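You operate a simulated robot arm through the tools that you are given. There is no shell and no other tool.

Carry out the task below with a simulated robot arm. There is one attempt and no reset: what you move stays moved.

## Task
Put things in order on the hopper table. At the end: the grey core stands where the blue corner guard stood; the blue-capped filter stands where the orange pad stood; the orange pad is on the brown grey-banded carton; the blue corner guard from the hopper table stands where the green paper roll stood; the green paper roll stands where the blue-capped filter stood; whatever was shut is shut again. Leave all else as you found it, and nothing knocked over.

The check looks at the end state, three seconds after you hand in, the way a careful person would. Anything else that was tipped, shoved, dropped, spilled or broken makes it a failure.

## Robot
A 6-joint arm with a two-finger parallel gripper, fixed in place. Base frame: the origin is on the floor under the middle of its stand, x ahead of it, y to its left, z up; the work surface is at about z = 0.85. Readings come in m, rad, newtons and seconds.
With the tool pointing down near the work surface it reaches from about 0.36 to 0.76 m from the base axis. Its first joint turns from -1.152 to 1.152 rad. Payload 2.45 kg.
Tool frame: the origin (TCP) lies between the finger pads and is the grasp point; the fingertips stand 0.024 m ahead of it; z points along the fingers, y is the line along which they close. The gripper opens to 0.068 m. The fingers are 0.017 m wide and 0.01 m thick; the gripper's body (0.04 by 0.07 m) begins 0.041 m behind the TCP.
Orientation is that of the tool frame in the base frame, as [roll, pitch, yaw] about the fixed x, y, z axes, in that order (R = Rz(yaw) Ry(pitch) Rx(roll)). With the fingers straight down and closing along the base's y, the tool's x points along the base's -x, its y along +y and its z along -z.

## Interface
- The arm moves only by the tool apply_moves. Its arguments are lists of equal length, an entry for each row: "xyz": the shift along the tool's x, y, z in units of 50 mm (1.0 is 50 mm), a list of three; "dr": the turn, a rotation vector about the tool's x, y, z in units of 5 degrees (1.0 is 5 degrees), a list of three. In form: {"xyz": [[x, y, z], ...], "dr": [[rx, ry, rz], ...]}. A call has 1 to 20 rows; each row shifts and turns the commanded pose from where the row before left it, along the tool's axes as they then stand. "grip" is the finger opening in mm, from 0 to 68, set as the call begins (left out, the last holds). A call with a number of a shift or a turn outside -1 to 1 is refused whole. A row lasts 0.2 s, in which the tool goes at most 0.05 m and 0.15 rad; a call with a longer step from one row to the next is refused whole, and so is a gripper value outside its range. Where a pose cannot be reached the arm comes as near as it can. A force on the tool above 40 N (or 10 N above the force at the start of the call, whichever is more), or a blocked arm, ends the call early, and 0.2 s more pass. The fingers move at their own pace (about 0.108 m/s each) and stop on an object; they squeeze with about 37 N. The grip force told is the motor's: it shows also when the fingers shut on nothing. Time passes only in rows, and 0.2 s behind the last, so rows that do not move let the fingers close. It gives the time, the measured TCP pose, the force on the tool (base axes), the opening and the grip force at its end, in the units of the frame above (readings bear some noise), with the torque about the TCP (base axes, N m) and any sound that the robot's microphone picked up.
- Cameras (640 x 400 px; columns grow to the right, rows downward): "scene" is fixed at [0.1656, 0.4154, 1.4543]; the picture's right is [-0.75, -0.66, 0.00], its down [-0.43, 0.49, -0.76] and it looks along [0.50, -0.57, -0.65] (base axes); focal length 330 px, centre (320, 200). "wrist" rides on the gripper at [0.084, 0.011, -0.075] in the tool frame; the picture's right is [-0.13, 0.99, 0.00], its down [-0.60, -0.08, -0.79] and it looks along [-0.79, -0.10, 0.61] (tool axes); focal length 251 px, centre (320, 200). There is no depth. A picture from a camera that has moved, and an enlarged one, comes with that camera's place and axes in the base frame and with its lens.
- get_image(camera): a new picture of that camera. No time passes.
- close_up(camera, box): a new picture of the part [left, top, right, bottom] of that camera's present view, enlarged. No time passes.
- close_job(): hands the job in; it is judged then, once.

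Places have to be worked out from the pictures, the camera data and where the tool is seen. Open the gripper and draw the arm clear of the work before you hand the job in, unless the task says otherwise.

The tools are called after ">>>" as name(argument=value, ...) on one line, values as JSON. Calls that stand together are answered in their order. apply_moves: Moves the arm, as the interface text tells. Its arguments: {"type":"object","properties":{"xyz":{"type":"array","items":{"type":"array","items":{"type":"number"}}},"dr":{"type":"array","items":{"type":"array","items":{"type":"number"}}},"grip":{"type":"number"}},"required":["xyz","dr"]} The other tools are called the same way: get_image (camera) takes a picture; close_up (camera, box) takes an enlarged picture of a part of a camera's view; close_job () hands the job in.

At the start:

```text
t: 0.0
eef_pos: [0.4261, -0.0887, 1.1811]
tool_rot: [-3.142, 0.001, -3.141]
force: [1.3, -0.4, 0.2]
ft_torque: [0.0, 0.03, 0.01]
opening: 0.0679
finger_force: 0.0
```

scene: 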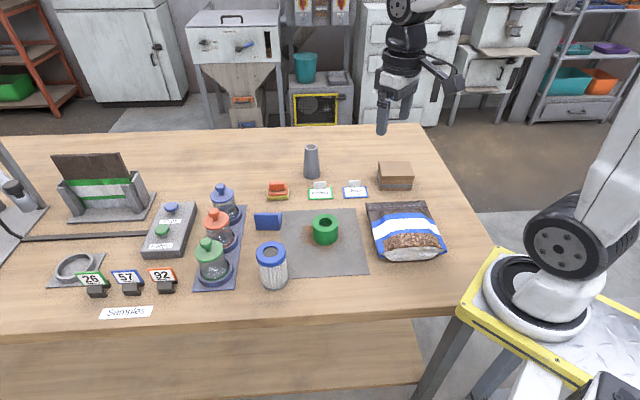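
wrist: 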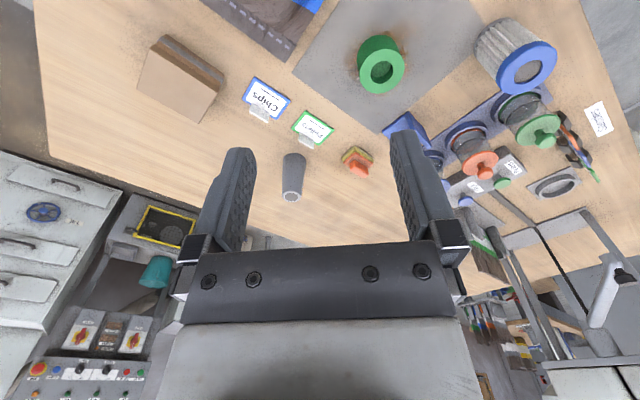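

The overview shows the table with a grey core, orange pad, blue corner guard, green roll, blue-capped filter and a carton. I'll take close-ups to see each item better before moving.

>>> close_up(camera="scene", box=[230, 130, 450, 300])

>>> close_up(camera="scene", box=[0, 130, 260, 330])

>>> close_up(camera="wrist", box=[320, 0, 640, 200])

>>> close_up(camera="wrist", box=[100, 0, 420, 200])

```text
2.35 times, centred on (340, 215) of scene
camera zoom: at [0.1656, 0.4154, 1.4543], right [-0.75, -0.66, 0.0], down [-0.43, 0.49, -0.76], along [0.5, -0.57, -0.65], focal length 777 px, centre (273, 165)
```

zoom: 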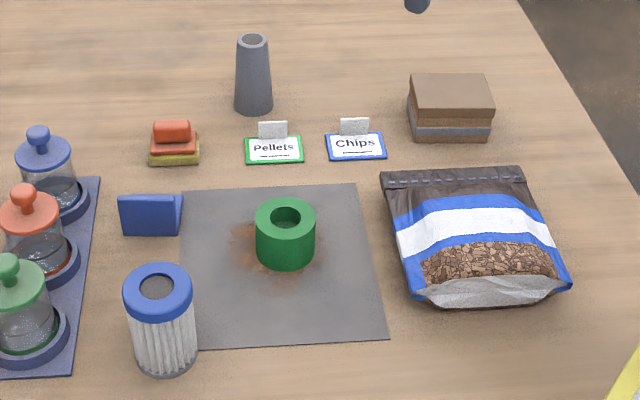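

```text
2.00 times, centred on (130, 230) of scene
camera zoom: at [0.1656, 0.4154, 1.4543], right [-0.75, -0.66, 0.0], down [-0.43, 0.49, -0.76], along [0.5, -0.57, -0.65], focal length 660 px, centre (700, 140)
```

zoom: 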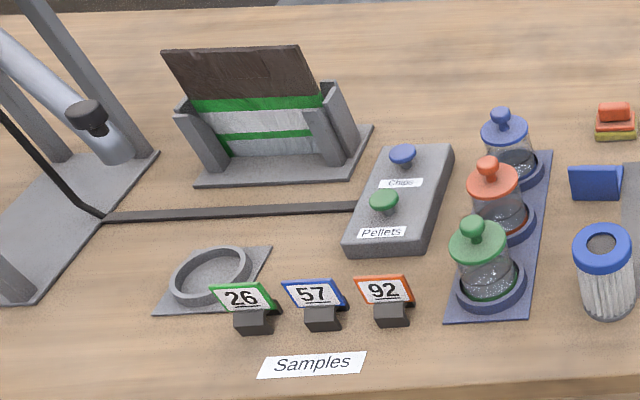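

```text
2.00 times, centred on (480, 100) of wrist
camera zoom: at [0.3429, -0.0783, 1.2565], right [0.13, 0.99, 0.0], down [0.6, -0.08, 0.79], along [0.79, -0.1, -0.61], focal length 503 px, centre (0, 400)
```

zoom: 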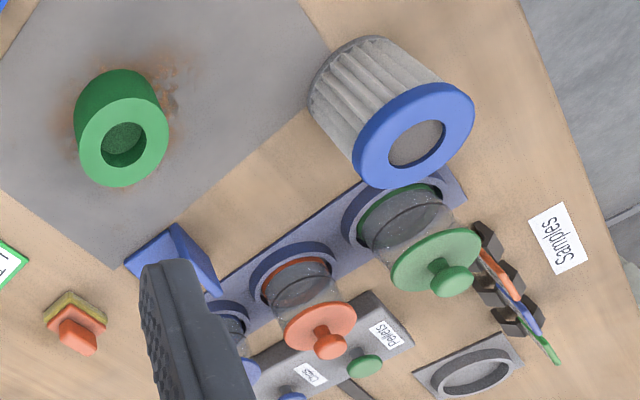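

```text
2.00 times, centred on (260, 100) of wrist
camera zoom: at [0.3429, -0.0783, 1.2565], right [0.13, 0.99, 0.0], down [0.6, -0.08, 0.79], along [0.79, -0.1, -0.61], focal length 503 px, centre (440, 400)
```

zoom: 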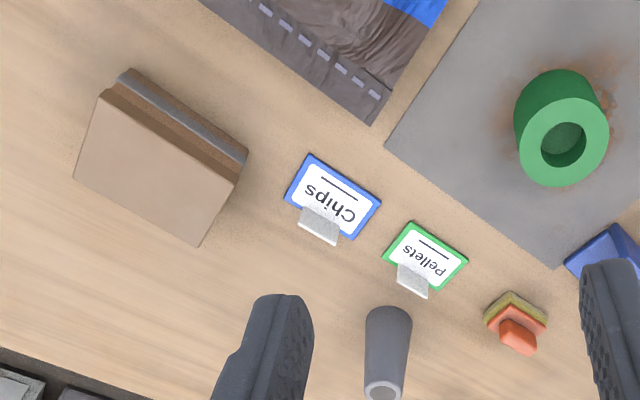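

I need finer views of each object to get sizes and poses, so I'll zoom tightly on each item in the scene camera.

>>> close_up(camera="scene", box=[240, 170, 320, 220])

>>> close_up(camera="scene", box=[240, 200, 320, 250])

>>> close_up(camera="scene", box=[280, 140, 344, 180])

>>> close_up(camera="scene", box=[232, 235, 312, 295])

>>> close_up(camera="scene", box=[290, 205, 370, 255])

>>> close_up(camera="scene", box=[355, 150, 435, 200])

```text
8.00 times, centred on (280, 195) of scene
camera zoom: at [0.1656, 0.4154, 1.4543], right [-0.75, -0.66, 0.0], down [-0.43, 0.49, -0.76], along [0.5, -0.57, -0.65], focal length 2640 px, centre (640, 240)
```

zoom: 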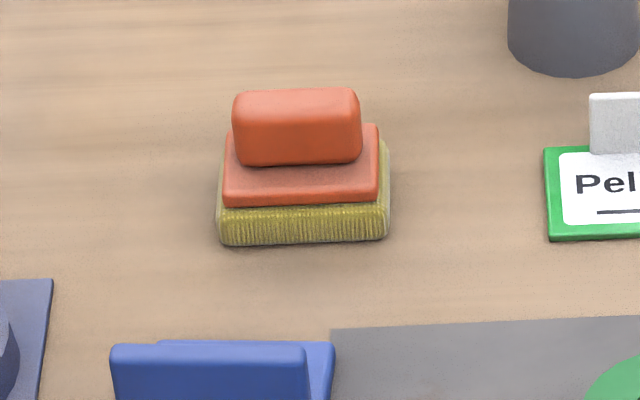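

```text
8.00 times, centred on (280, 225) of scene
camera zoom: at [0.1656, 0.4154, 1.4543], right [-0.75, -0.66, 0.0], down [-0.43, 0.49, -0.76], along [0.5, -0.57, -0.65], focal length 2640 px, centre (640, 0)
```

zoom: 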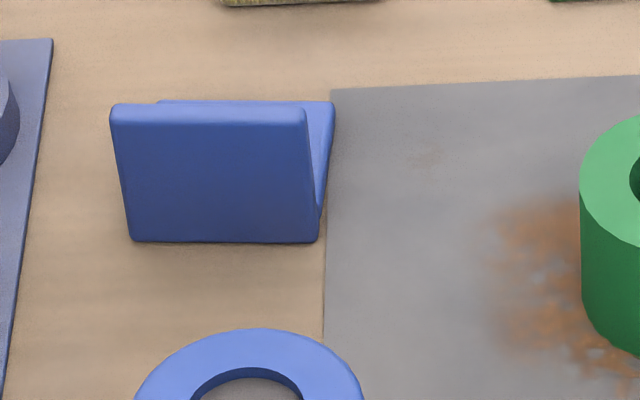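

```text
10.00 times, centred on (312, 160) of scene
camera zoom: at [0.1656, 0.4154, 1.4543], right [-0.75, -0.66, 0.0], down [-0.43, 0.49, -0.76], along [0.5, -0.57, -0.65], focal length 3300 px, centre (400, 600)
```

zoom: 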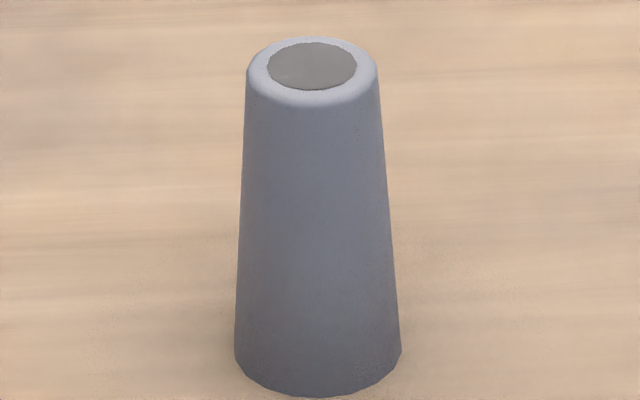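

```text
6.67 times, centred on (272, 265) of scene
camera zoom: at [0.1656, 0.4154, 1.4543], right [-0.75, -0.66, 0.0], down [-0.43, 0.49, -0.76], along [0.5, -0.57, -0.65], focal length 2200 px, centre (640, -233)
```

zoom: 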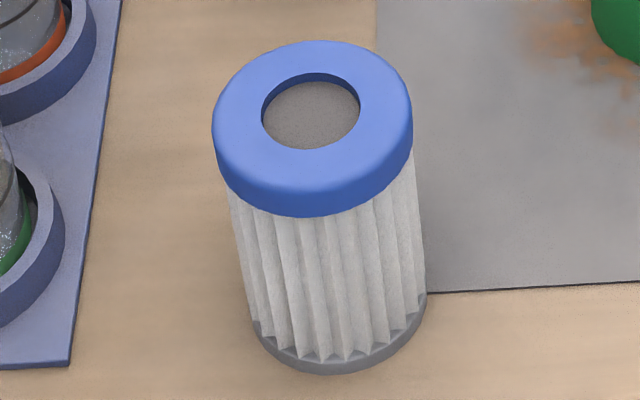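

```text
8.00 times, centred on (330, 230) of scene
camera zoom: at [0.1656, 0.4154, 1.4543], right [-0.75, -0.66, 0.0], down [-0.43, 0.49, -0.76], along [0.5, -0.57, -0.65], focal length 2640 px, centre (240, -40)
```

zoom: 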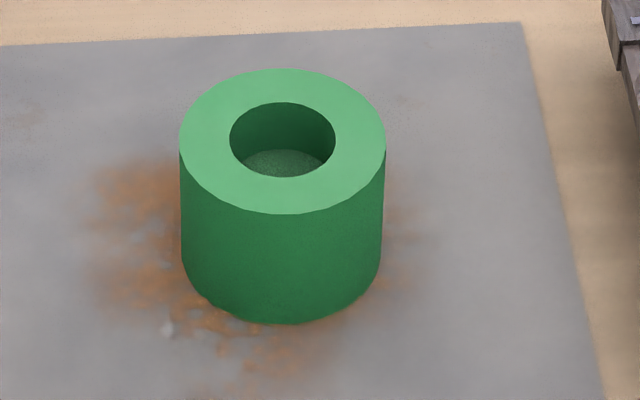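

```text
8.00 times, centred on (395, 175) of scene
camera zoom: at [0.1656, 0.4154, 1.4543], right [-0.75, -0.66, 0.0], down [-0.43, 0.49, -0.76], along [0.5, -0.57, -0.65], focal length 2640 px, centre (-280, 400)
```

zoom: 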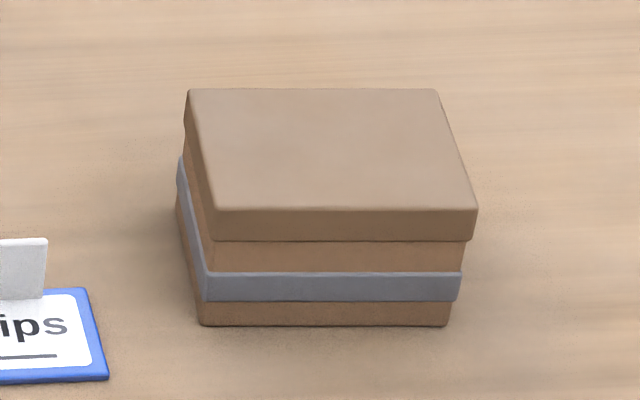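

Triangulating from the scene view: pad ≈ (0.733, -0.049), handle long axis at about 45°; filter ≈ (0.527, 0.154), Ø0.060, 95 mm tall; roll ≈ (0.529, -0.016), Ø0.0615, 49 mm tall; guard ≈ (0.67, 0.04); core ≈ (0.733, -0.19). I'll move to hover near the pad with the yaw turned, to look from the wrist.

>>> apply_moves(xyz=[[-0.771, 0.114, 0.371], [-0.771, 0.114, 0.371], [-0.771, 0.114, 0.371], [-0.771, 0.114, 0.371], [-0.771, 0.114, 0.371], [-0.771, 0.114, 0.371], [-0.771, 0.114, 0.371], [0, 0, 0], [0, 0, 0], [0, 0, 0], [0, 0, 0], [0, 0, 0], [0, 0, 0], [0, 0, 0], [0, 0, 0], [0, 0, 0]], dr=[[0, 0, 0], [0, 0, 0], [0, 0, 0], [0, 0, 0], [0, 0, 0], [0, 0, 0], [0, 0, 0], [0, 0, -1], [0, 0, -1], [0, 0, -1], [0, 0, -1], [0, 0, -1], [0, 0, -1], [0, 0, -1], [0, 0, -1], [0, 0, -1]], grip=68)

```text
t: 3.4
eef_pos: [0.6966, -0.0483, 1.0497]
tool_rot: [3.141, 0.002, -2.355]
force: [-0.2, -0.5, -0.6]
ft_torque: [0.01, 0.0, -0.01]
opening: 0.0678
finger_force: 0.0
```

The arm reached (0.697, -0.048, 1.050) with yaw 225°. I'll look from both cameras.

>>> get_image(camera="wrist")

>>> get_image(camera="scene")

```text
taken
camera wrist: at [0.6299, -0.1015, 1.1264], right [-0.61, 0.79, 0.0], down [0.48, 0.37, 0.79], along [0.63, 0.48, -0.61], focal length 251 px, centre (320, 200)
```

wrist: 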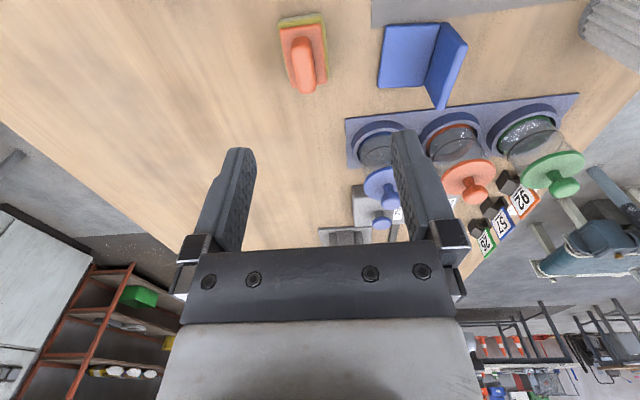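

```text
taken
```

scene: 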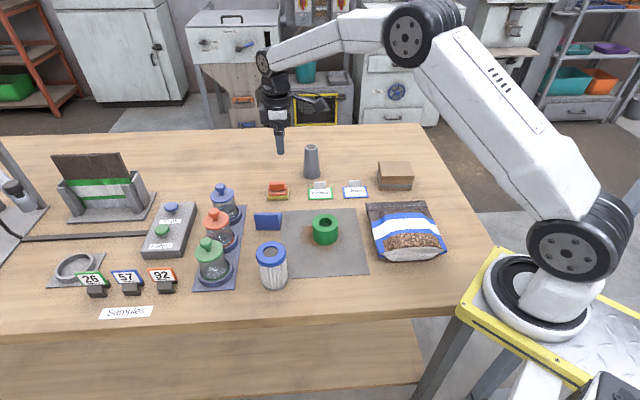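

The wrist view confirms the guard is an L with one leg flat and one upright. I'll enlarge the pad and guard.

>>> close_up(camera="wrist", box=[264, 0, 344, 50])

>>> close_up(camera="wrist", box=[264, 0, 424, 100])

>>> close_up(camera="wrist", box=[360, 0, 488, 120])

```text
8.00 times, centred on (304, 25) of wrist
camera zoom: at [0.6299, -0.1015, 1.1264], right [-0.61, 0.79, 0.0], down [0.48, 0.37, 0.79], along [0.63, 0.48, -0.61], focal length 2012 px, centre (448, 1600)
```

zoom: 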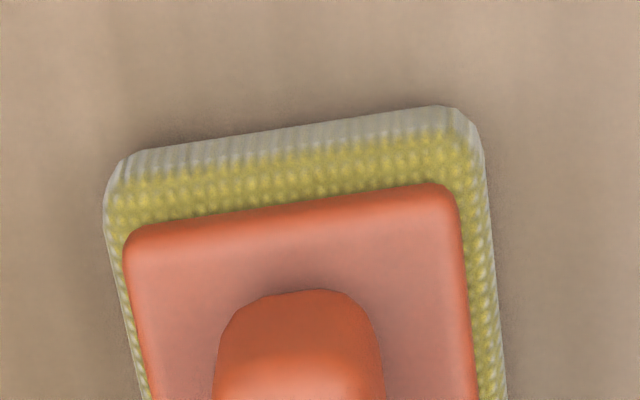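

```text
4.00 times, centred on (344, 50) of wrist
camera zoom: at [0.6299, -0.1015, 1.1264], right [-0.61, 0.79, 0.0], down [0.48, 0.37, 0.79], along [0.63, 0.48, -0.61], focal length 1006 px, centre (224, 800)
```

zoom: 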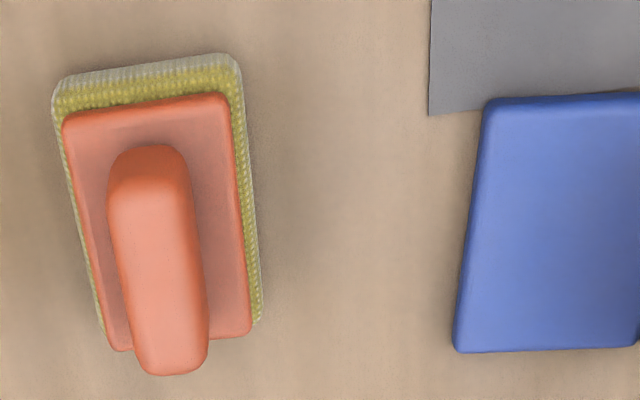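

```text
3.33 times, centred on (424, 60) of wrist
camera zoom: at [0.6299, -0.1015, 1.1264], right [-0.61, 0.79, 0.0], down [0.48, 0.37, 0.79], along [0.63, 0.48, -0.61], focal length 838 px, centre (-27, 667)
```

zoom: 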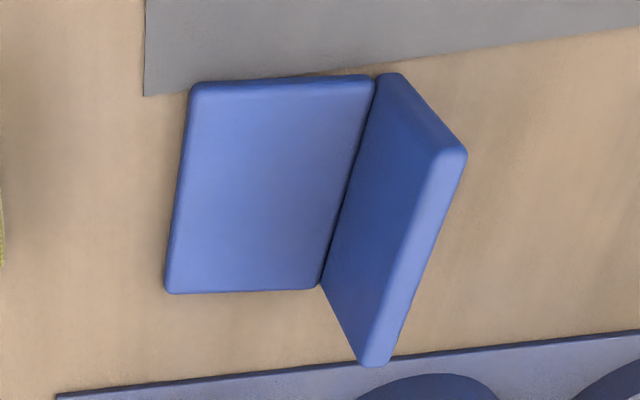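

Wrist triangulation puts the handle centre near (0.724, -0.047), slightly short of the scene estimate. I'll hover over it at z ≈ 0.97 and check alignment.

>>> apply_moves(xyz=[[-0.22, -0.2, 0.8], [-0.22, -0.2, 0.8]], dr=[[0, 0, 0], [0, 0, 0]])

>>> get_image(camera="wrist")

>>> close_up(camera="scene", box=[230, 110, 358, 210])

```text
t: 4.0
eef_pos: [0.7269, -0.0488, 0.9702]
tool_rot: [-3.141, 0.0, -2.356]
force: [-0.4, 0.9, -1.1]
ft_torque: [0.03, 0.0, -0.01]
opening: 0.068
finger_force: 0.1
```

```text
taken
camera wrist: at [0.6595, -0.1003, 1.0457], right [-0.61, 0.79, 0.0], down [0.48, 0.37, 0.79], along [0.63, 0.48, -0.61], focal length 251 px, centre (320, 200)
```

wrist: 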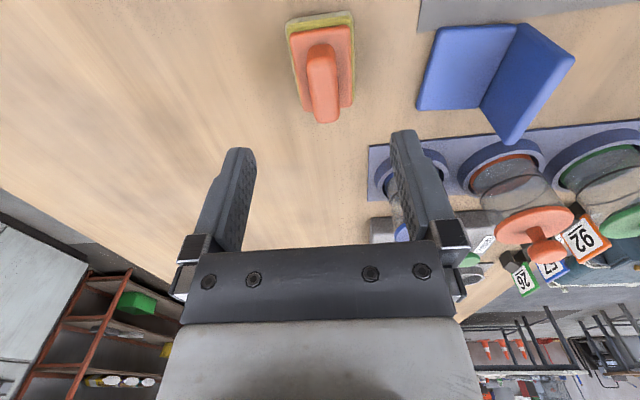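

```text
4.00 times, centred on (294, 160) of scene
camera zoom: at [0.1656, 0.4154, 1.4543], right [-0.75, -0.66, 0.0], down [-0.43, 0.49, -0.76], along [0.5, -0.57, -0.65], focal length 1320 px, centre (424, 360)
```

zoom: 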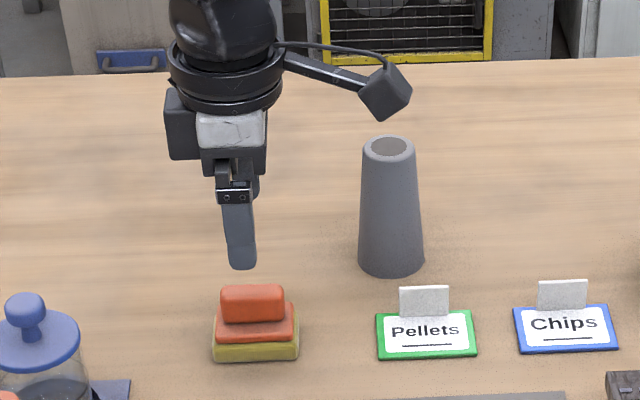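

The handle lies almost under the TCP. I'll zoom in to refine its centre.

>>> close_up(camera="wrist", box=[272, 0, 400, 130])

>>> close_up(camera="wrist", box=[400, 0, 600, 160])

```text
3.08 times, centred on (336, 65) of wrist
camera zoom: at [0.6595, -0.1003, 1.0457], right [-0.61, 0.79, 0.0], down [0.48, 0.37, 0.79], along [0.63, 0.48, -0.61], focal length 774 px, centre (271, 615)
```

zoom: 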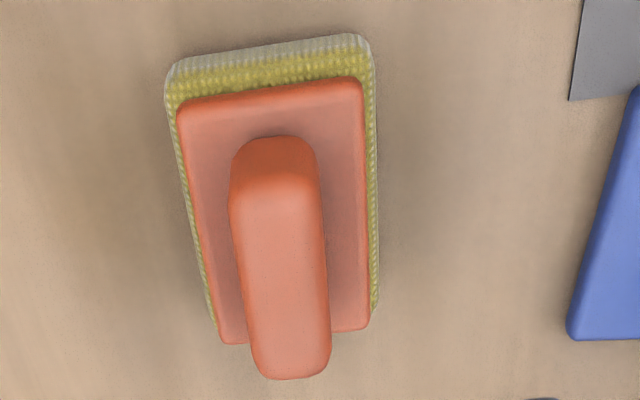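

```text
2.50 times, centred on (500, 80) of wrist
camera zoom: at [0.6595, -0.1003, 1.0457], right [-0.61, 0.79, 0.0], down [0.48, 0.37, 0.79], along [0.63, 0.48, -0.61], focal length 629 px, centre (-130, 500)
```

zoom: 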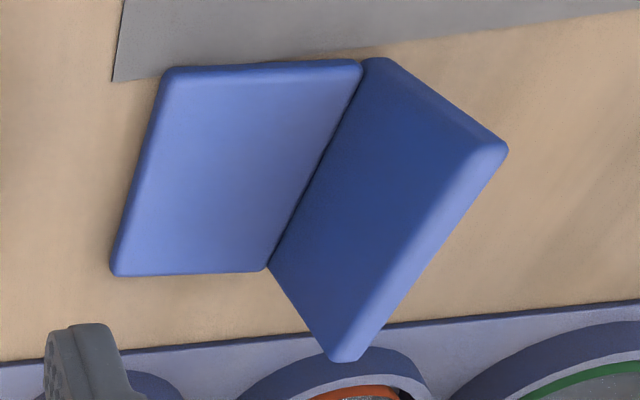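

Handle centre ≈ (0.7235, -0.048), top near z 0.90; pad footprint centre ≈ (0.7255, -0.0465). I'll descend to TCP z ≈ 0.905 so the tips stay just above the orange base layer, then check before closing.

>>> apply_moves(xyz=[[0, 0.06, 0.5], [0, 0, 0.5], [0, 0, 0.3]], dr=[[0, 0, 0], [0, 0, 0], [0, 0, 0]], grip=40)

>>> close_up(camera="wrist", box=[200, 60, 440, 260])

>>> close_up(camera="scene", box=[240, 130, 320, 210])

```text
t: 4.8
eef_pos: [0.7236, -0.0466, 0.9054]
tool_rot: [3.141, -0.001, -2.357]
force: [-0.4, 0.4, 0.5]
ft_torque: [-0.01, 0.01, -0.06]
opening: 0.0401
finger_force: 0.1
```

```text
2.00 times, centred on (320, 160) of wrist
camera zoom: at [0.6561, -0.0981, 0.981], right [-0.61, 0.79, 0.0], down [0.48, 0.37, 0.79], along [0.63, 0.48, -0.61], focal length 503 px, centre (320, 280)
```

zoom: 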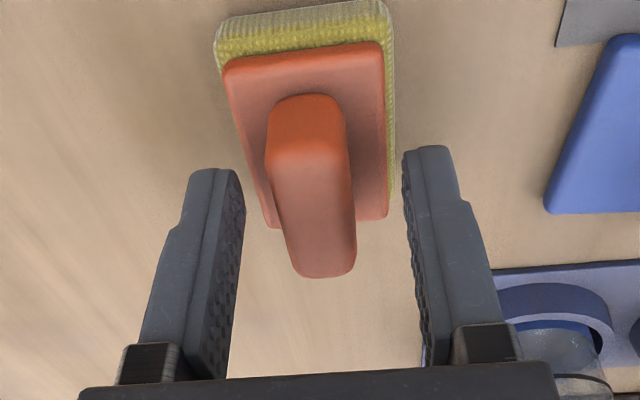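

```text
5.00 times, centred on (280, 170) of scene
camera zoom: at [0.1656, 0.4154, 1.4543], right [-0.75, -0.66, 0.0], down [-0.43, 0.49, -0.76], along [0.5, -0.57, -0.65], focal length 1650 px, centre (520, 350)
```

zoom: 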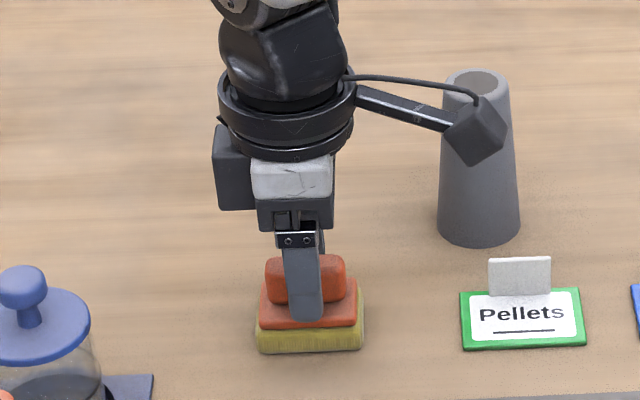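

The fingers straddle the handle, near-centred. I'll close on it.

>>> apply_moves(xyz=[[0, 0, 0], [0, 0, 0], [0, 0, 0], [0, 0, 0]], dr=[[0, 0, 0], [0, 0, 0], [0, 0, 0], [0, 0, 0]], grip=0)

>>> close_up(camera="wrist", box=[200, 60, 440, 260])

>>> close_up(camera="scene", box=[240, 130, 320, 210])

```text
t: 5.8
eef_pos: [0.7231, -0.0464, 0.9052]
tool_rot: [3.141, 0.0, -2.357]
force: [-0.3, 0.1, 1.0]
ft_torque: [0.01, -0.02, -0.01]
opening: 0.0171
finger_force: 35.1
```

```text
2.00 times, centred on (320, 160) of wrist
camera zoom: at [0.6561, -0.0981, 0.9813], right [-0.61, 0.79, 0.0], down [0.48, 0.37, 0.79], along [0.63, 0.48, -0.61], focal length 503 px, centre (320, 280)
```

zoom: 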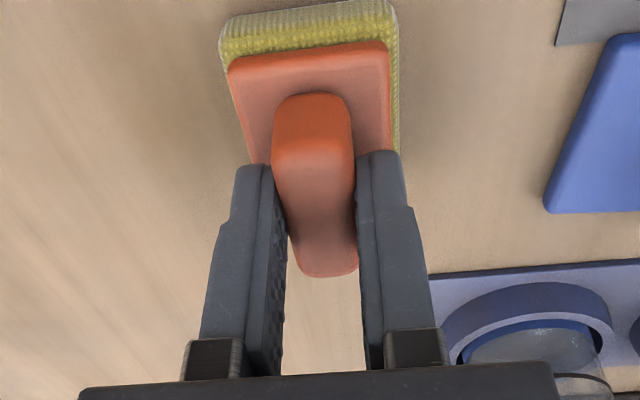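

```text
5.00 times, centred on (280, 170) of scene
camera zoom: at [0.1656, 0.4154, 1.4543], right [-0.75, -0.66, 0.0], down [-0.43, 0.49, -0.76], along [0.5, -0.57, -0.65], focal length 1650 px, centre (520, 350)
```

zoom: 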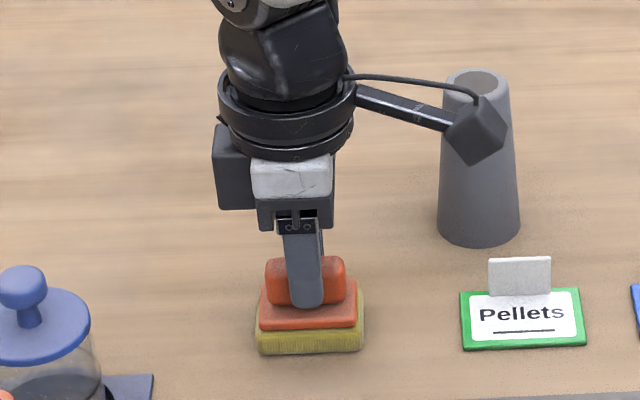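

The handle is held (opening 17 mm, 35 N). I'll lift it 125 mm and carry it above the carton, which I place between (0.51, -0.31) and (0.52, -0.32).

>>> apply_moves(xyz=[[0, 0, -0.5], [0, 0, -1], [0, 0, -1], [0.844, -0.106, 0], [0.844, -0.106, 0], [0.844, -0.106, 0], [0.844, -0.106, 0], [0.844, -0.106, 0], [0.844, -0.106, 0], [0.844, -0.106, 0], [0.844, -0.106, 0], [0, 0, 0]], dr=[[0, 0, 0], [0, 0, 0], [0, 0, 0], [0, 0, 0], [0, 0, 0], [0, 0, 0], [0, 0, 0], [0, 0, 0], [0, 0, 0], [0, 0, 0], [0, 0, 0], [0, 0, 0.6]])

>>> get_image(camera="wrist")

>>> get_image(camera="scene")

```text
t: 8.4
eef_pos: [0.5153, -0.3154, 1.031]
tool_rot: [-3.141, 0.0, -2.409]
force: [0.7, -0.1, -1.3]
ft_torque: [-0.04, 0.01, -0.03]
opening: 0.0172
finger_force: 35.3
```

```text
taken
camera wrist: at [0.4459, -0.3642, 1.107], right [-0.57, 0.82, 0.0], down [0.5, 0.35, 0.79], along [0.65, 0.45, -0.61], focal length 251 px, centre (320, 200)
```

wrist: 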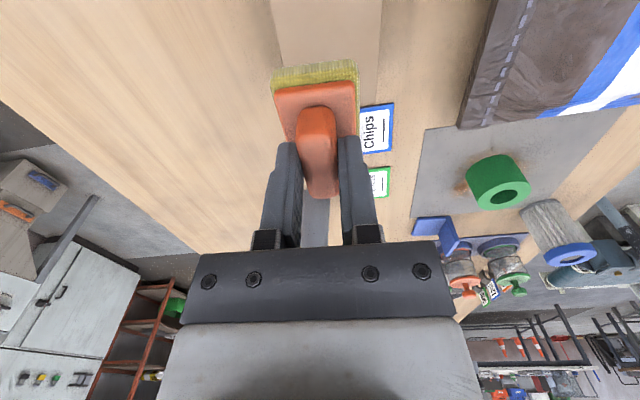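

```text
taken
```

scene: 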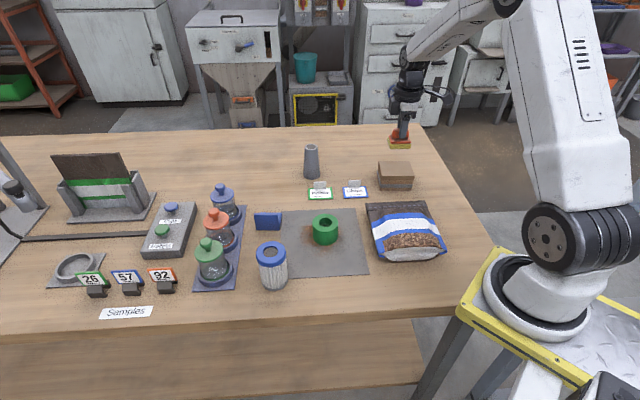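

The pad hides most of the carton; the carton appears laterally centred within a few mm. I'll zoom to refine.

>>> close_up(camera="wrist", box=[240, 0, 400, 100])

>>> close_up(camera="scene", box=[350, 110, 446, 200])

```text
4.00 times, centred on (320, 50) of wrist
camera zoom: at [0.4459, -0.3642, 1.107], right [-0.57, 0.82, 0.0], down [0.5, 0.35, 0.79], along [0.65, 0.45, -0.61], focal length 1006 px, centre (320, 800)
```

zoom: 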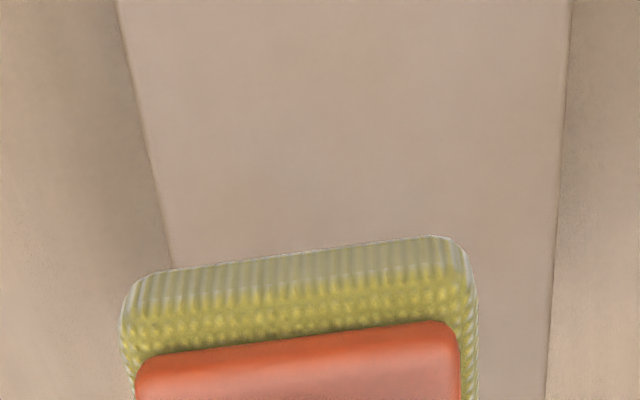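

```text
4.44 times, centred on (398, 155) of scene
camera zoom: at [0.1656, 0.4154, 1.4543], right [-0.75, -0.66, 0.0], down [-0.43, 0.49, -0.76], along [0.5, -0.57, -0.65], focal length 1467 px, centre (-27, 400)
```

zoom: 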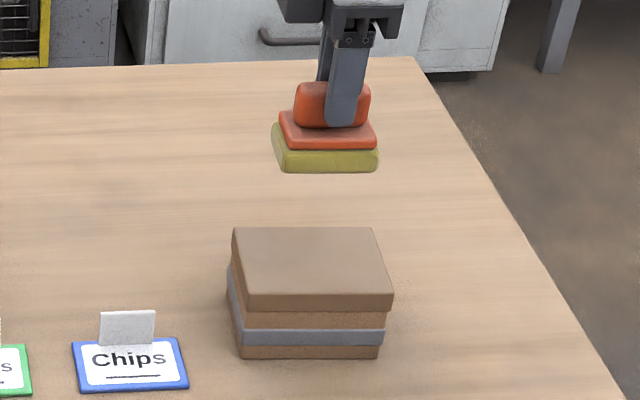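

Wrist geometry gives the carton centre ≈ (0.511, -0.311) (the scene camera reads about 1.3 cm long here, so its pitch is slightly steeper than printed). I'll correct laterally and descend to a few mm above the carton top (~0.903).

>>> apply_moves(xyz=[[0.056, 0.142, 0.4], [0, 0, 0.5], [0, 0, 0.4]], dr=[[0, 0, 0], [0, 0, 0], [0, 0, 0]])

>>> close_up(camera="scene", box=[350, 110, 446, 200])

>>> get_image(camera="wrist")

```text
t: 9.2
eef_pos: [0.5086, -0.3072, 0.9641]
tool_rot: [3.141, 0.0, -2.409]
force: [0.4, 0.7, -1.2]
ft_torque: [-0.01, 0.01, -0.02]
opening: 0.0168
finger_force: 35.4
```

```text
4.44 times, centred on (398, 155) of scene
camera zoom: at [0.1656, 0.4154, 1.4543], right [-0.75, -0.66, 0.0], down [-0.43, 0.49, -0.76], along [0.5, -0.57, -0.65], focal length 1467 px, centre (-27, 400)
```

zoom: 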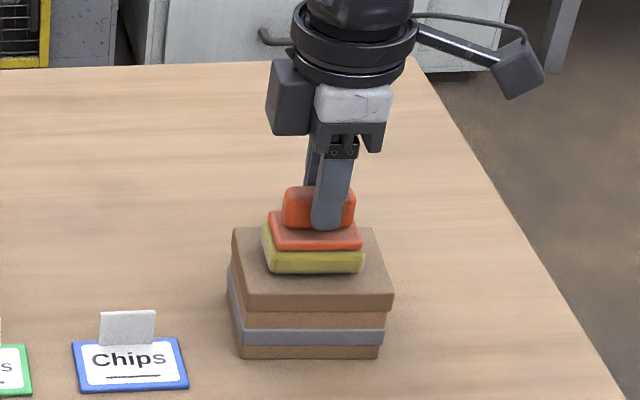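

```text
taken
camera wrist: at [0.4388, -0.3567, 1.0403], right [-0.57, 0.82, 0.0], down [0.5, 0.35, 0.79], along [0.65, 0.45, -0.61], focal length 251 px, centre (320, 200)
```

wrist: 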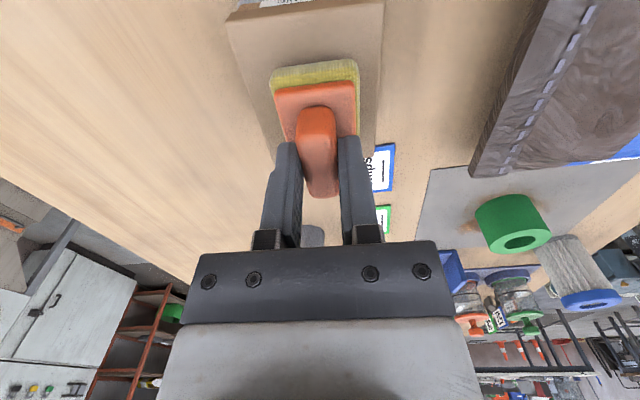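

Well centred over the carton. I'll lower gently by 3 mm and then millimetre steps, watching the force.

>>> apply_moves(xyz=[[0, 0, 0.04], [0, 0, 0.03]], dr=[[0, 0, 0], [0, 0, 0]])

```text
t: 9.8
eef_pos: [0.5091, -0.3087, 0.962]
tool_rot: [3.141, 0.0, -2.408]
force: [1.1, -0.8, -0.5]
ft_torque: [-0.01, -0.03, 0.02]
opening: 0.0167
finger_force: 35.5
```

No contact yet (force within noise). I'll continue down slowly.

>>> apply_moves(xyz=[[0, 0, 0.02], [0, 0, 0.02]], dr=[[0, 0, 0], [0, 0, 0]])

>>> close_up(camera="scene", box=[370, 140, 426, 190])

```text
t: 10.4
eef_pos: [0.5091, -0.3109, 0.9604]
tool_rot: [-3.14, 0.0, -2.407]
force: [-1.4, 4.2, 11.0]
ft_torque: [0.19, 0.1, 0.02]
opening: 0.0171
finger_force: 35.9
```

```text
8.00 times, centred on (398, 165) of scene
camera zoom: at [0.1654, 0.4156, 1.4543], right [-0.75, -0.66, 0.0], down [-0.43, 0.49, -0.76], along [0.5, -0.57, -0.65], focal length 2640 px, centre (-304, 480)
```

zoom: 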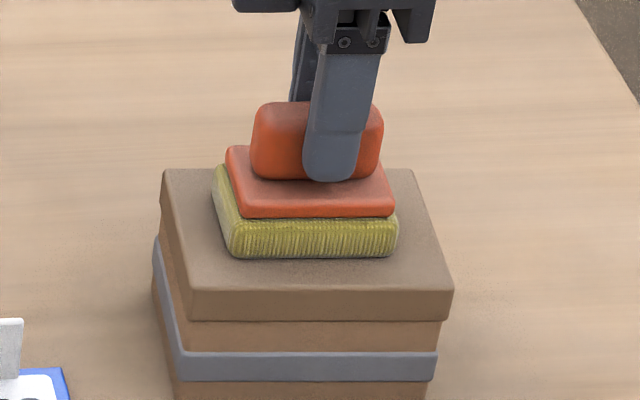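

Contact at TCP z ≈ 0.960 (11 N). The pad sits flat on the carton; I'll open the fingers and retreat upward.

>>> apply_moves(xyz=[[0, 0, 0], [0, 0, 0], [0, 0, -0.3], [0, 0, -0.8], [0, 0, -1]], dr=[[0, 0, 0], [0, 0, 0], [0, 0, 0], [0, 0, 0], [0, 0, 0]], grip=50)

>>> close_up(camera="scene", box=[360, 130, 436, 200])

>>> get_image(camera="wrist")

```text
t: 11.6
eef_pos: [0.5103, -0.3086, 1.0646]
tool_rot: [-3.142, -0.001, -2.409]
force: [0.1, 0.7, -0.5]
ft_torque: [0.01, -0.01, -0.03]
opening: 0.0503
finger_force: 0.1
```

```text
5.71 times, centred on (398, 165) of scene
camera zoom: at [0.1656, 0.4154, 1.4543], right [-0.75, -0.66, 0.0], down [-0.43, 0.49, -0.76], along [0.5, -0.57, -0.65], focal length 1886 px, centre (-126, 400)
```

zoom: 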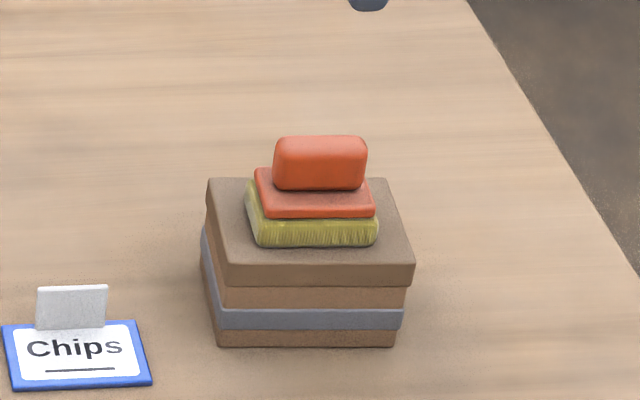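

```text
taken
camera wrist: at [0.4403, -0.3571, 1.141], right [-0.57, 0.82, 0.0], down [0.5, 0.35, 0.79], along [0.65, 0.45, -0.61], focal length 251 px, centre (320, 200)
```

wrist: 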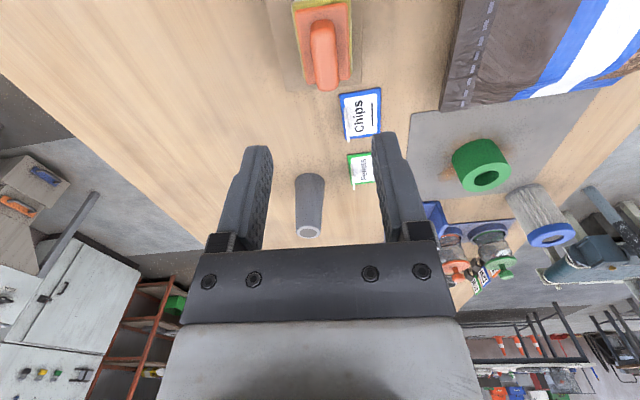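

The pad rests squarely on the carton. Next is the filter: I'll swing over at a safe height with yaw 180° and stop short of it for a wrist view.

>>> apply_moves(xyz=[[0, 0, 0], [0, 0, 0], [0, 0, 0], [0, 0, 0], [0, 0, 0], [0, 0, 0], [0, 0, 0], [0, 0, 0], [0, 0, 0], [0.111, 0.956, -0.078], [0.111, 0.956, -0.078], [0.111, 0.956, -0.078], [0.111, 0.956, -0.078], [0.111, 0.956, -0.078], [0.111, 0.956, -0.078], [0.111, 0.956, -0.078], [0.111, 0.956, -0.078], [0.111, 0.956, -0.078]], dr=[[0, 0, 0.933], [0, 0, 0.933], [0, 0, 0.933], [0, 0, 0.933], [0, 0, 0.933], [0, 0, 0.933], [0, 0, 0.933], [0, 0, 0.933], [0, 0, 0.933], [0, 0, 0], [0, 0, 0], [0, 0, 0], [0, 0, 0], [0, 0, 0], [0, 0, 0], [0, 0, 0], [0, 0, 0], [0, 0, 0]], grip=68)

>>> get_image(camera="wrist")

>>> get_image(camera="scene")

```text
t: 15.4
eef_pos: [0.4565, 0.1163, 1.099]
tool_rot: [-3.141, 0.0, 3.141]
force: [0.3, 1.0, -0.2]
ft_torque: [-0.03, 0.02, 0.05]
opening: 0.0679
finger_force: 0.0
```

```text
taken
camera wrist: at [0.373, 0.1273, 1.1743], right [0.13, 0.99, 0.0], down [0.6, -0.08, 0.79], along [0.79, -0.1, -0.61], focal length 251 px, centre (320, 200)
```

wrist: 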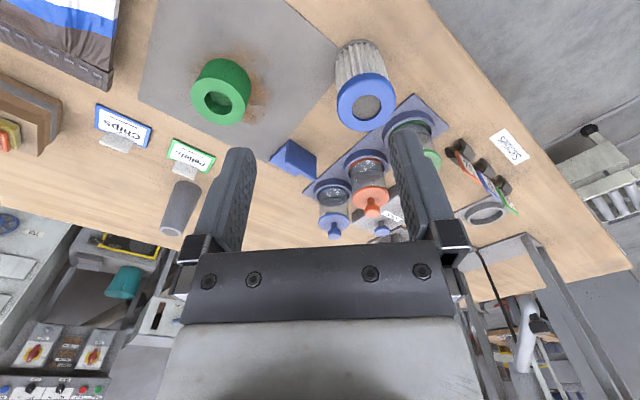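

```text
taken
```

scene: 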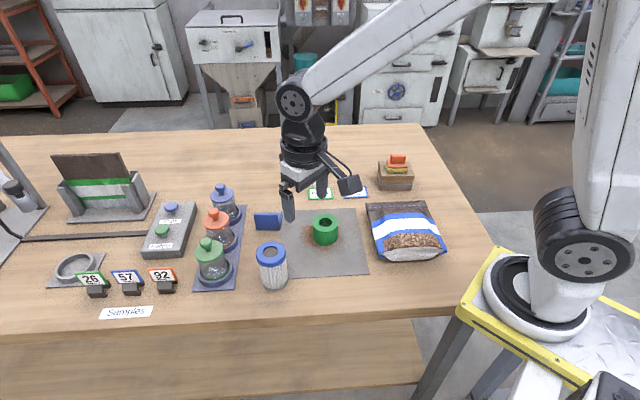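

Filter and roll both visible. I'll zoom for measurements.

>>> close_up(camera="wrist", box=[310, 30, 420, 140])

>>> close_up(camera="wrist", box=[170, 40, 280, 140])

>>> close_up(camera="wrist", box=[120, 100, 330, 240])

```text
3.64 times, centred on (365, 85) of wrist
camera zoom: at [0.373, 0.1273, 1.1743], right [0.13, 0.99, 0.0], down [0.6, -0.08, 0.79], along [0.79, -0.1, -0.61], focal length 914 px, centre (156, 618)
```

zoom: 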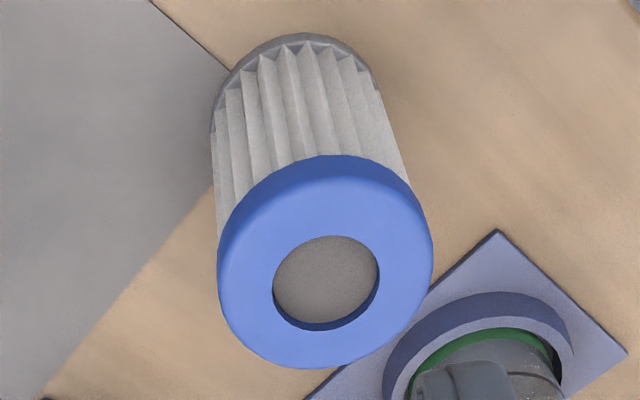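

```text
4.00 times, centred on (225, 90) of wrist
camera zoom: at [0.373, 0.1273, 1.1743], right [0.13, 0.99, 0.0], down [0.6, -0.08, 0.79], along [0.79, -0.1, -0.61], focal length 1006 px, centre (700, 640)
```

zoom: 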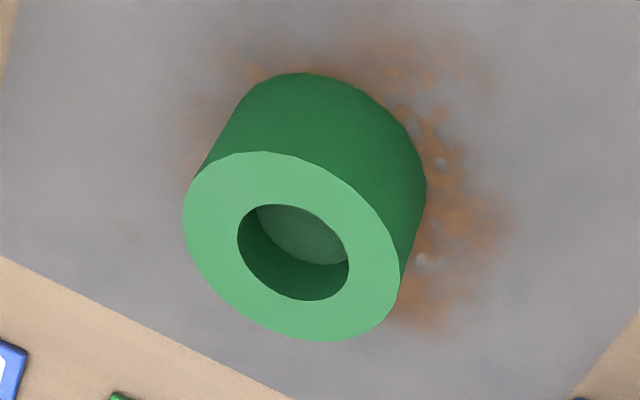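

```text
2.86 times, centred on (225, 170) of wrist
camera zoom: at [0.373, 0.1273, 1.1743], right [0.13, 0.99, 0.0], down [0.6, -0.08, 0.79], along [0.79, -0.1, -0.61], focal length 718 px, centre (591, 286)
```

zoom: 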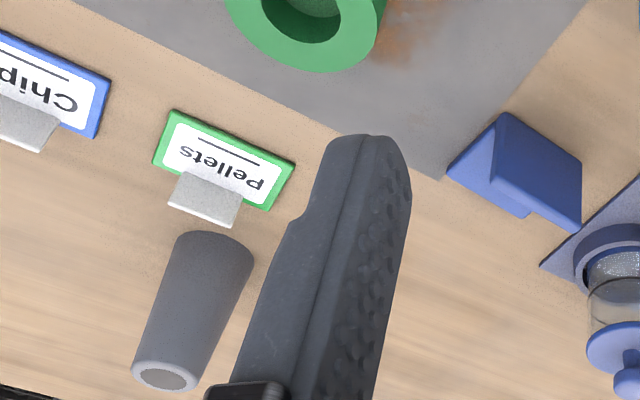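

Filter centre from wrist (0.523, 0.155) agrees with the corrected scene estimate (0.523, 0.158); roll ≈ (0.523, -0.013). I'll hover directly above the filter with tips ~30 mm above its cap and verify centring.

>>> apply_moves(xyz=[[-0.443, 0.268, 0.66], [-0.443, 0.268, 0.66], [-0.443, 0.268, 0.66]], dr=[[0, 0, 0], [0, 0, 0], [0, 0, 0]])

>>> get_image(camera="wrist")

>>> close_up(camera="scene", box=[222, 190, 334, 300])

```text
t: 16.2
eef_pos: [0.5225, 0.1559, 0.9991]
tool_rot: [-3.141, -0.001, -3.142]
force: [0.4, -0.7, 0.1]
ft_torque: [0.0, 0.01, -0.03]
opening: 0.068
finger_force: 0.0
```

```text
taken
camera wrist: at [0.4395, 0.1663, 1.0736], right [0.13, 0.99, 0.0], down [0.6, -0.08, 0.79], along [0.79, -0.1, -0.61], focal length 251 px, centre (320, 200)
```

wrist: 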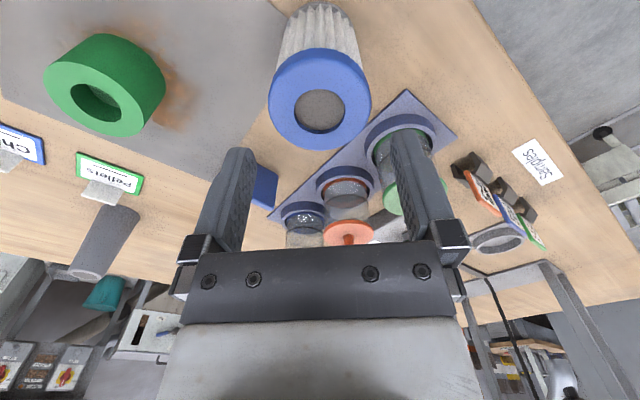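

```text
3.64 times, centred on (278, 245) of scene
camera zoom: at [0.1656, 0.4154, 1.4543], right [-0.75, -0.66, 0.0], down [-0.43, 0.49, -0.76], along [0.5, -0.57, -0.65], focal length 1200 px, centre (473, 36)
```

zoom: 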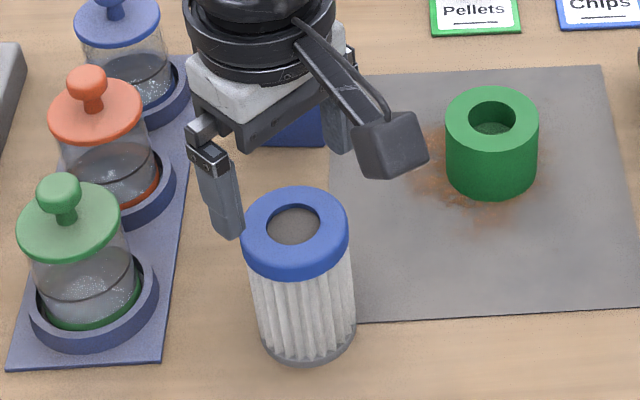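

The cap hole is at (320,110) versus the predicted (320,112) for a perfectly centred TCP – aligned. Descending to TCP z ≈ 0.93 in steps.

>>> apply_moves(xyz=[[0, 0, 0.4], [0, 0, 0.4], [0, 0, 0.3], [0, 0, 0.28]], dr=[[0, 0, 0], [0, 0, 0], [0, 0, 0], [0, 0, 0]])

>>> get_image(camera="wrist")

>>> close_up(camera="scene", box=[222, 190, 334, 300])

```text
t: 17.2
eef_pos: [0.5253, 0.157, 0.9322]
tool_rot: [-3.142, 0.0, -3.141]
force: [0.7, 0.0, 0.0]
ft_torque: [-0.02, -0.01, 0.01]
opening: 0.0678
finger_force: 0.0
```

```text
taken
camera wrist: at [0.4421, 0.1671, 1.0078], right [0.13, 0.99, 0.0], down [0.6, -0.08, 0.79], along [0.79, -0.1, -0.61], focal length 251 px, centre (320, 200)
```

wrist: 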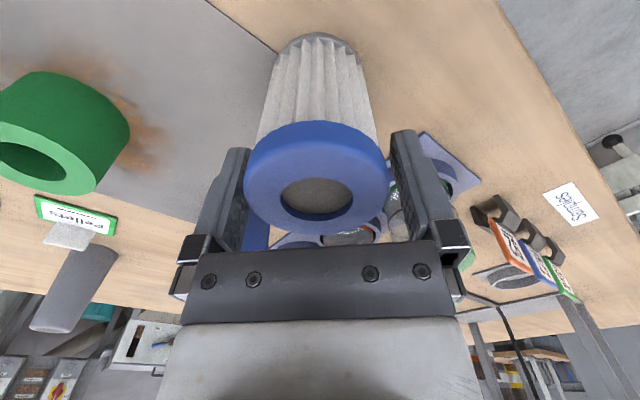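

```text
3.64 times, centred on (278, 245) of scene
camera zoom: at [0.1656, 0.4154, 1.4543], right [-0.75, -0.66, 0.0], down [-0.43, 0.49, -0.76], along [0.5, -0.57, -0.65], focal length 1200 px, centre (473, 36)
```

zoom: 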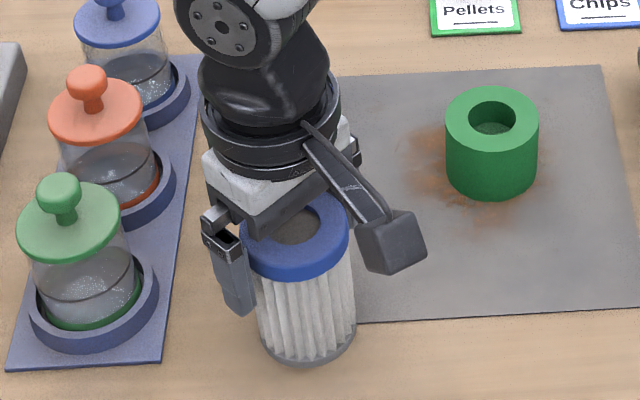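

Cap sits between the fingers with no contact. Closing now.

>>> apply_moves(xyz=[[0, 0, 0], [0, 0, 0], [0, 0, 0]], dr=[[0, 0, 0], [0, 0, 0], [0, 0, 0]], grip=40)

>>> get_image(camera="wrist")

```text
t: 18.0
eef_pos: [0.5271, 0.1556, 0.9326]
tool_rot: [3.141, 0.001, 3.141]
force: [-0.3, -0.2, 0.3]
ft_torque: [-0.02, -0.01, -0.02]
opening: 0.0585
finger_force: 36.7
```

```text
taken
camera wrist: at [0.4419, 0.167, 1.008], right [0.13, 0.99, 0.0], down [0.6, -0.08, 0.79], along [0.79, -0.1, -0.61], focal length 251 px, centre (320, 200)
```

wrist: 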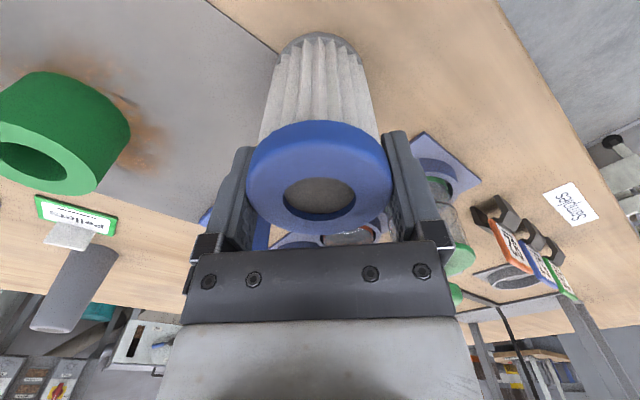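

The filter is gripped (opening 58.5 mm at the cap, 37 N). I'll lift 120 mm and carry it to above the pad's former place (0.7245, -0.047).

>>> apply_moves(xyz=[[0, 0, -0.4], [0, 0, -1], [0, 0, -1], [-0.579, -0.58, 0], [-0.579, -0.58, 0], [-0.579, -0.58, 0], [-0.579, -0.58, 0], [-0.579, -0.58, 0], [-0.579, -0.58, 0], [-0.579, -0.58, 0], [0, 0, 0]], dr=[[0, 0, 0], [0, 0, 0], [0, 0, 0], [0, 0, 0], [0, 0, 0], [0, 0, 0], [0, 0, 0], [0, 0, 0], [0, 0, 0], [0, 0, 0], [0, 0, 0]])

>>> get_image(camera="wrist")

>>> get_image(camera="scene")

```text
t: 20.4
eef_pos: [0.7281, -0.0423, 1.0528]
tool_rot: [-3.14, -0.002, -3.141]
force: [-0.4, -0.1, -1.4]
ft_torque: [-0.02, 0.0, -0.03]
opening: 0.0586
finger_force: 36.7
```

```text
taken
camera wrist: at [0.6439, -0.0317, 1.1276], right [0.13, 0.99, 0.0], down [0.6, -0.08, 0.79], along [0.79, -0.1, -0.61], focal length 251 px, centre (320, 200)
```

wrist: 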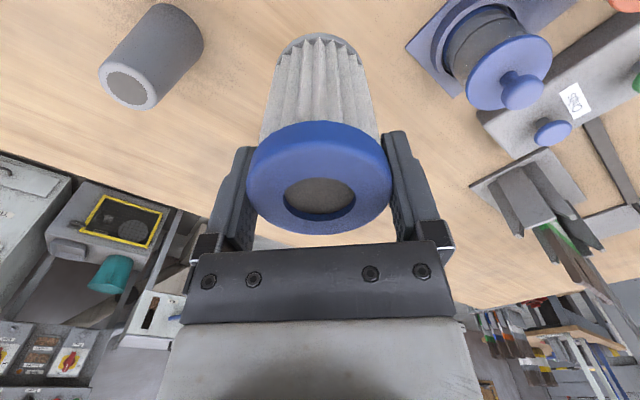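

```text
taken
```

scene: 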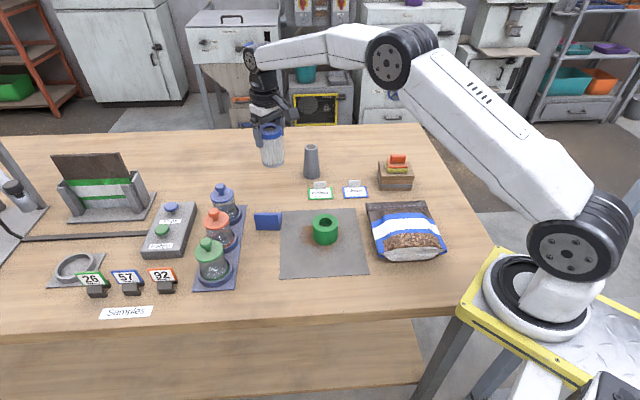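

TCP reads about (0.728, -0.043), so I'll correct y by -4 mm and lower toward the table, stopping ~8 mm above.

>>> apply_moves(xyz=[[0, -0.08, 0.4], [0, 0, 0.8], [0, 0, 0.6], [0, 0, 0.44]], dr=[[0, 0, 0], [0, 0, 0], [0, 0, 0], [0, 0, 0]])

>>> close_up(camera="scene", box=[240, 130, 320, 220])

>>> get_image(camera="wrist")

```text
t: 21.4
eef_pos: [0.729, -0.0463, 0.9424]
tool_rot: [-3.141, -0.001, -3.141]
force: [-0.5, -0.2, -0.6]
ft_torque: [-0.01, 0.01, -0.02]
opening: 0.0587
finger_force: 37.2
```

```text
4.44 times, centred on (280, 175) of scene
camera zoom: at [0.1656, 0.4154, 1.4543], right [-0.75, -0.66, 0.0], down [-0.43, 0.49, -0.76], along [0.5, -0.57, -0.65], focal length 1467 px, centre (498, 311)
```

zoom: 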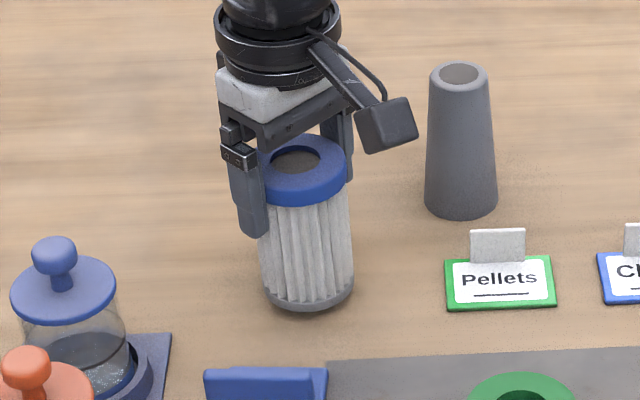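

```text
taken
camera wrist: at [0.6452, -0.0352, 1.0163], right [0.13, 0.99, 0.0], down [0.6, -0.08, 0.79], along [0.79, -0.1, -0.61], focal length 251 px, centre (320, 200)
```

wrist: 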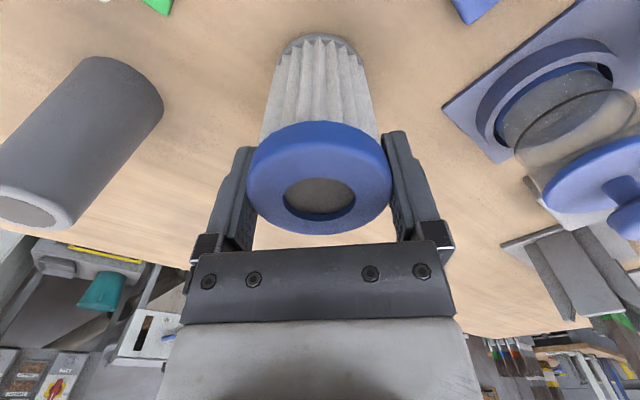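

The filter hovers ~10 mm above the table, within a few mm of the pad's old centre; differential comparison with the scene suggests nudging ~4 mm away from the scene camera. I'll nudge and lower to contact.

>>> apply_moves(xyz=[[-0.06, -0.06, 0.08], [0, 0, 0.06]], dr=[[0, 0, 0], [0, 0, 0]])

```text
t: 22.0
eef_pos: [0.732, -0.0491, 0.934]
tool_rot: [3.141, 0.0, -3.141]
force: [-0.2, 0.0, -0.8]
ft_torque: [0.01, -0.03, 0.0]
opening: 0.0583
finger_force: 37.0
```

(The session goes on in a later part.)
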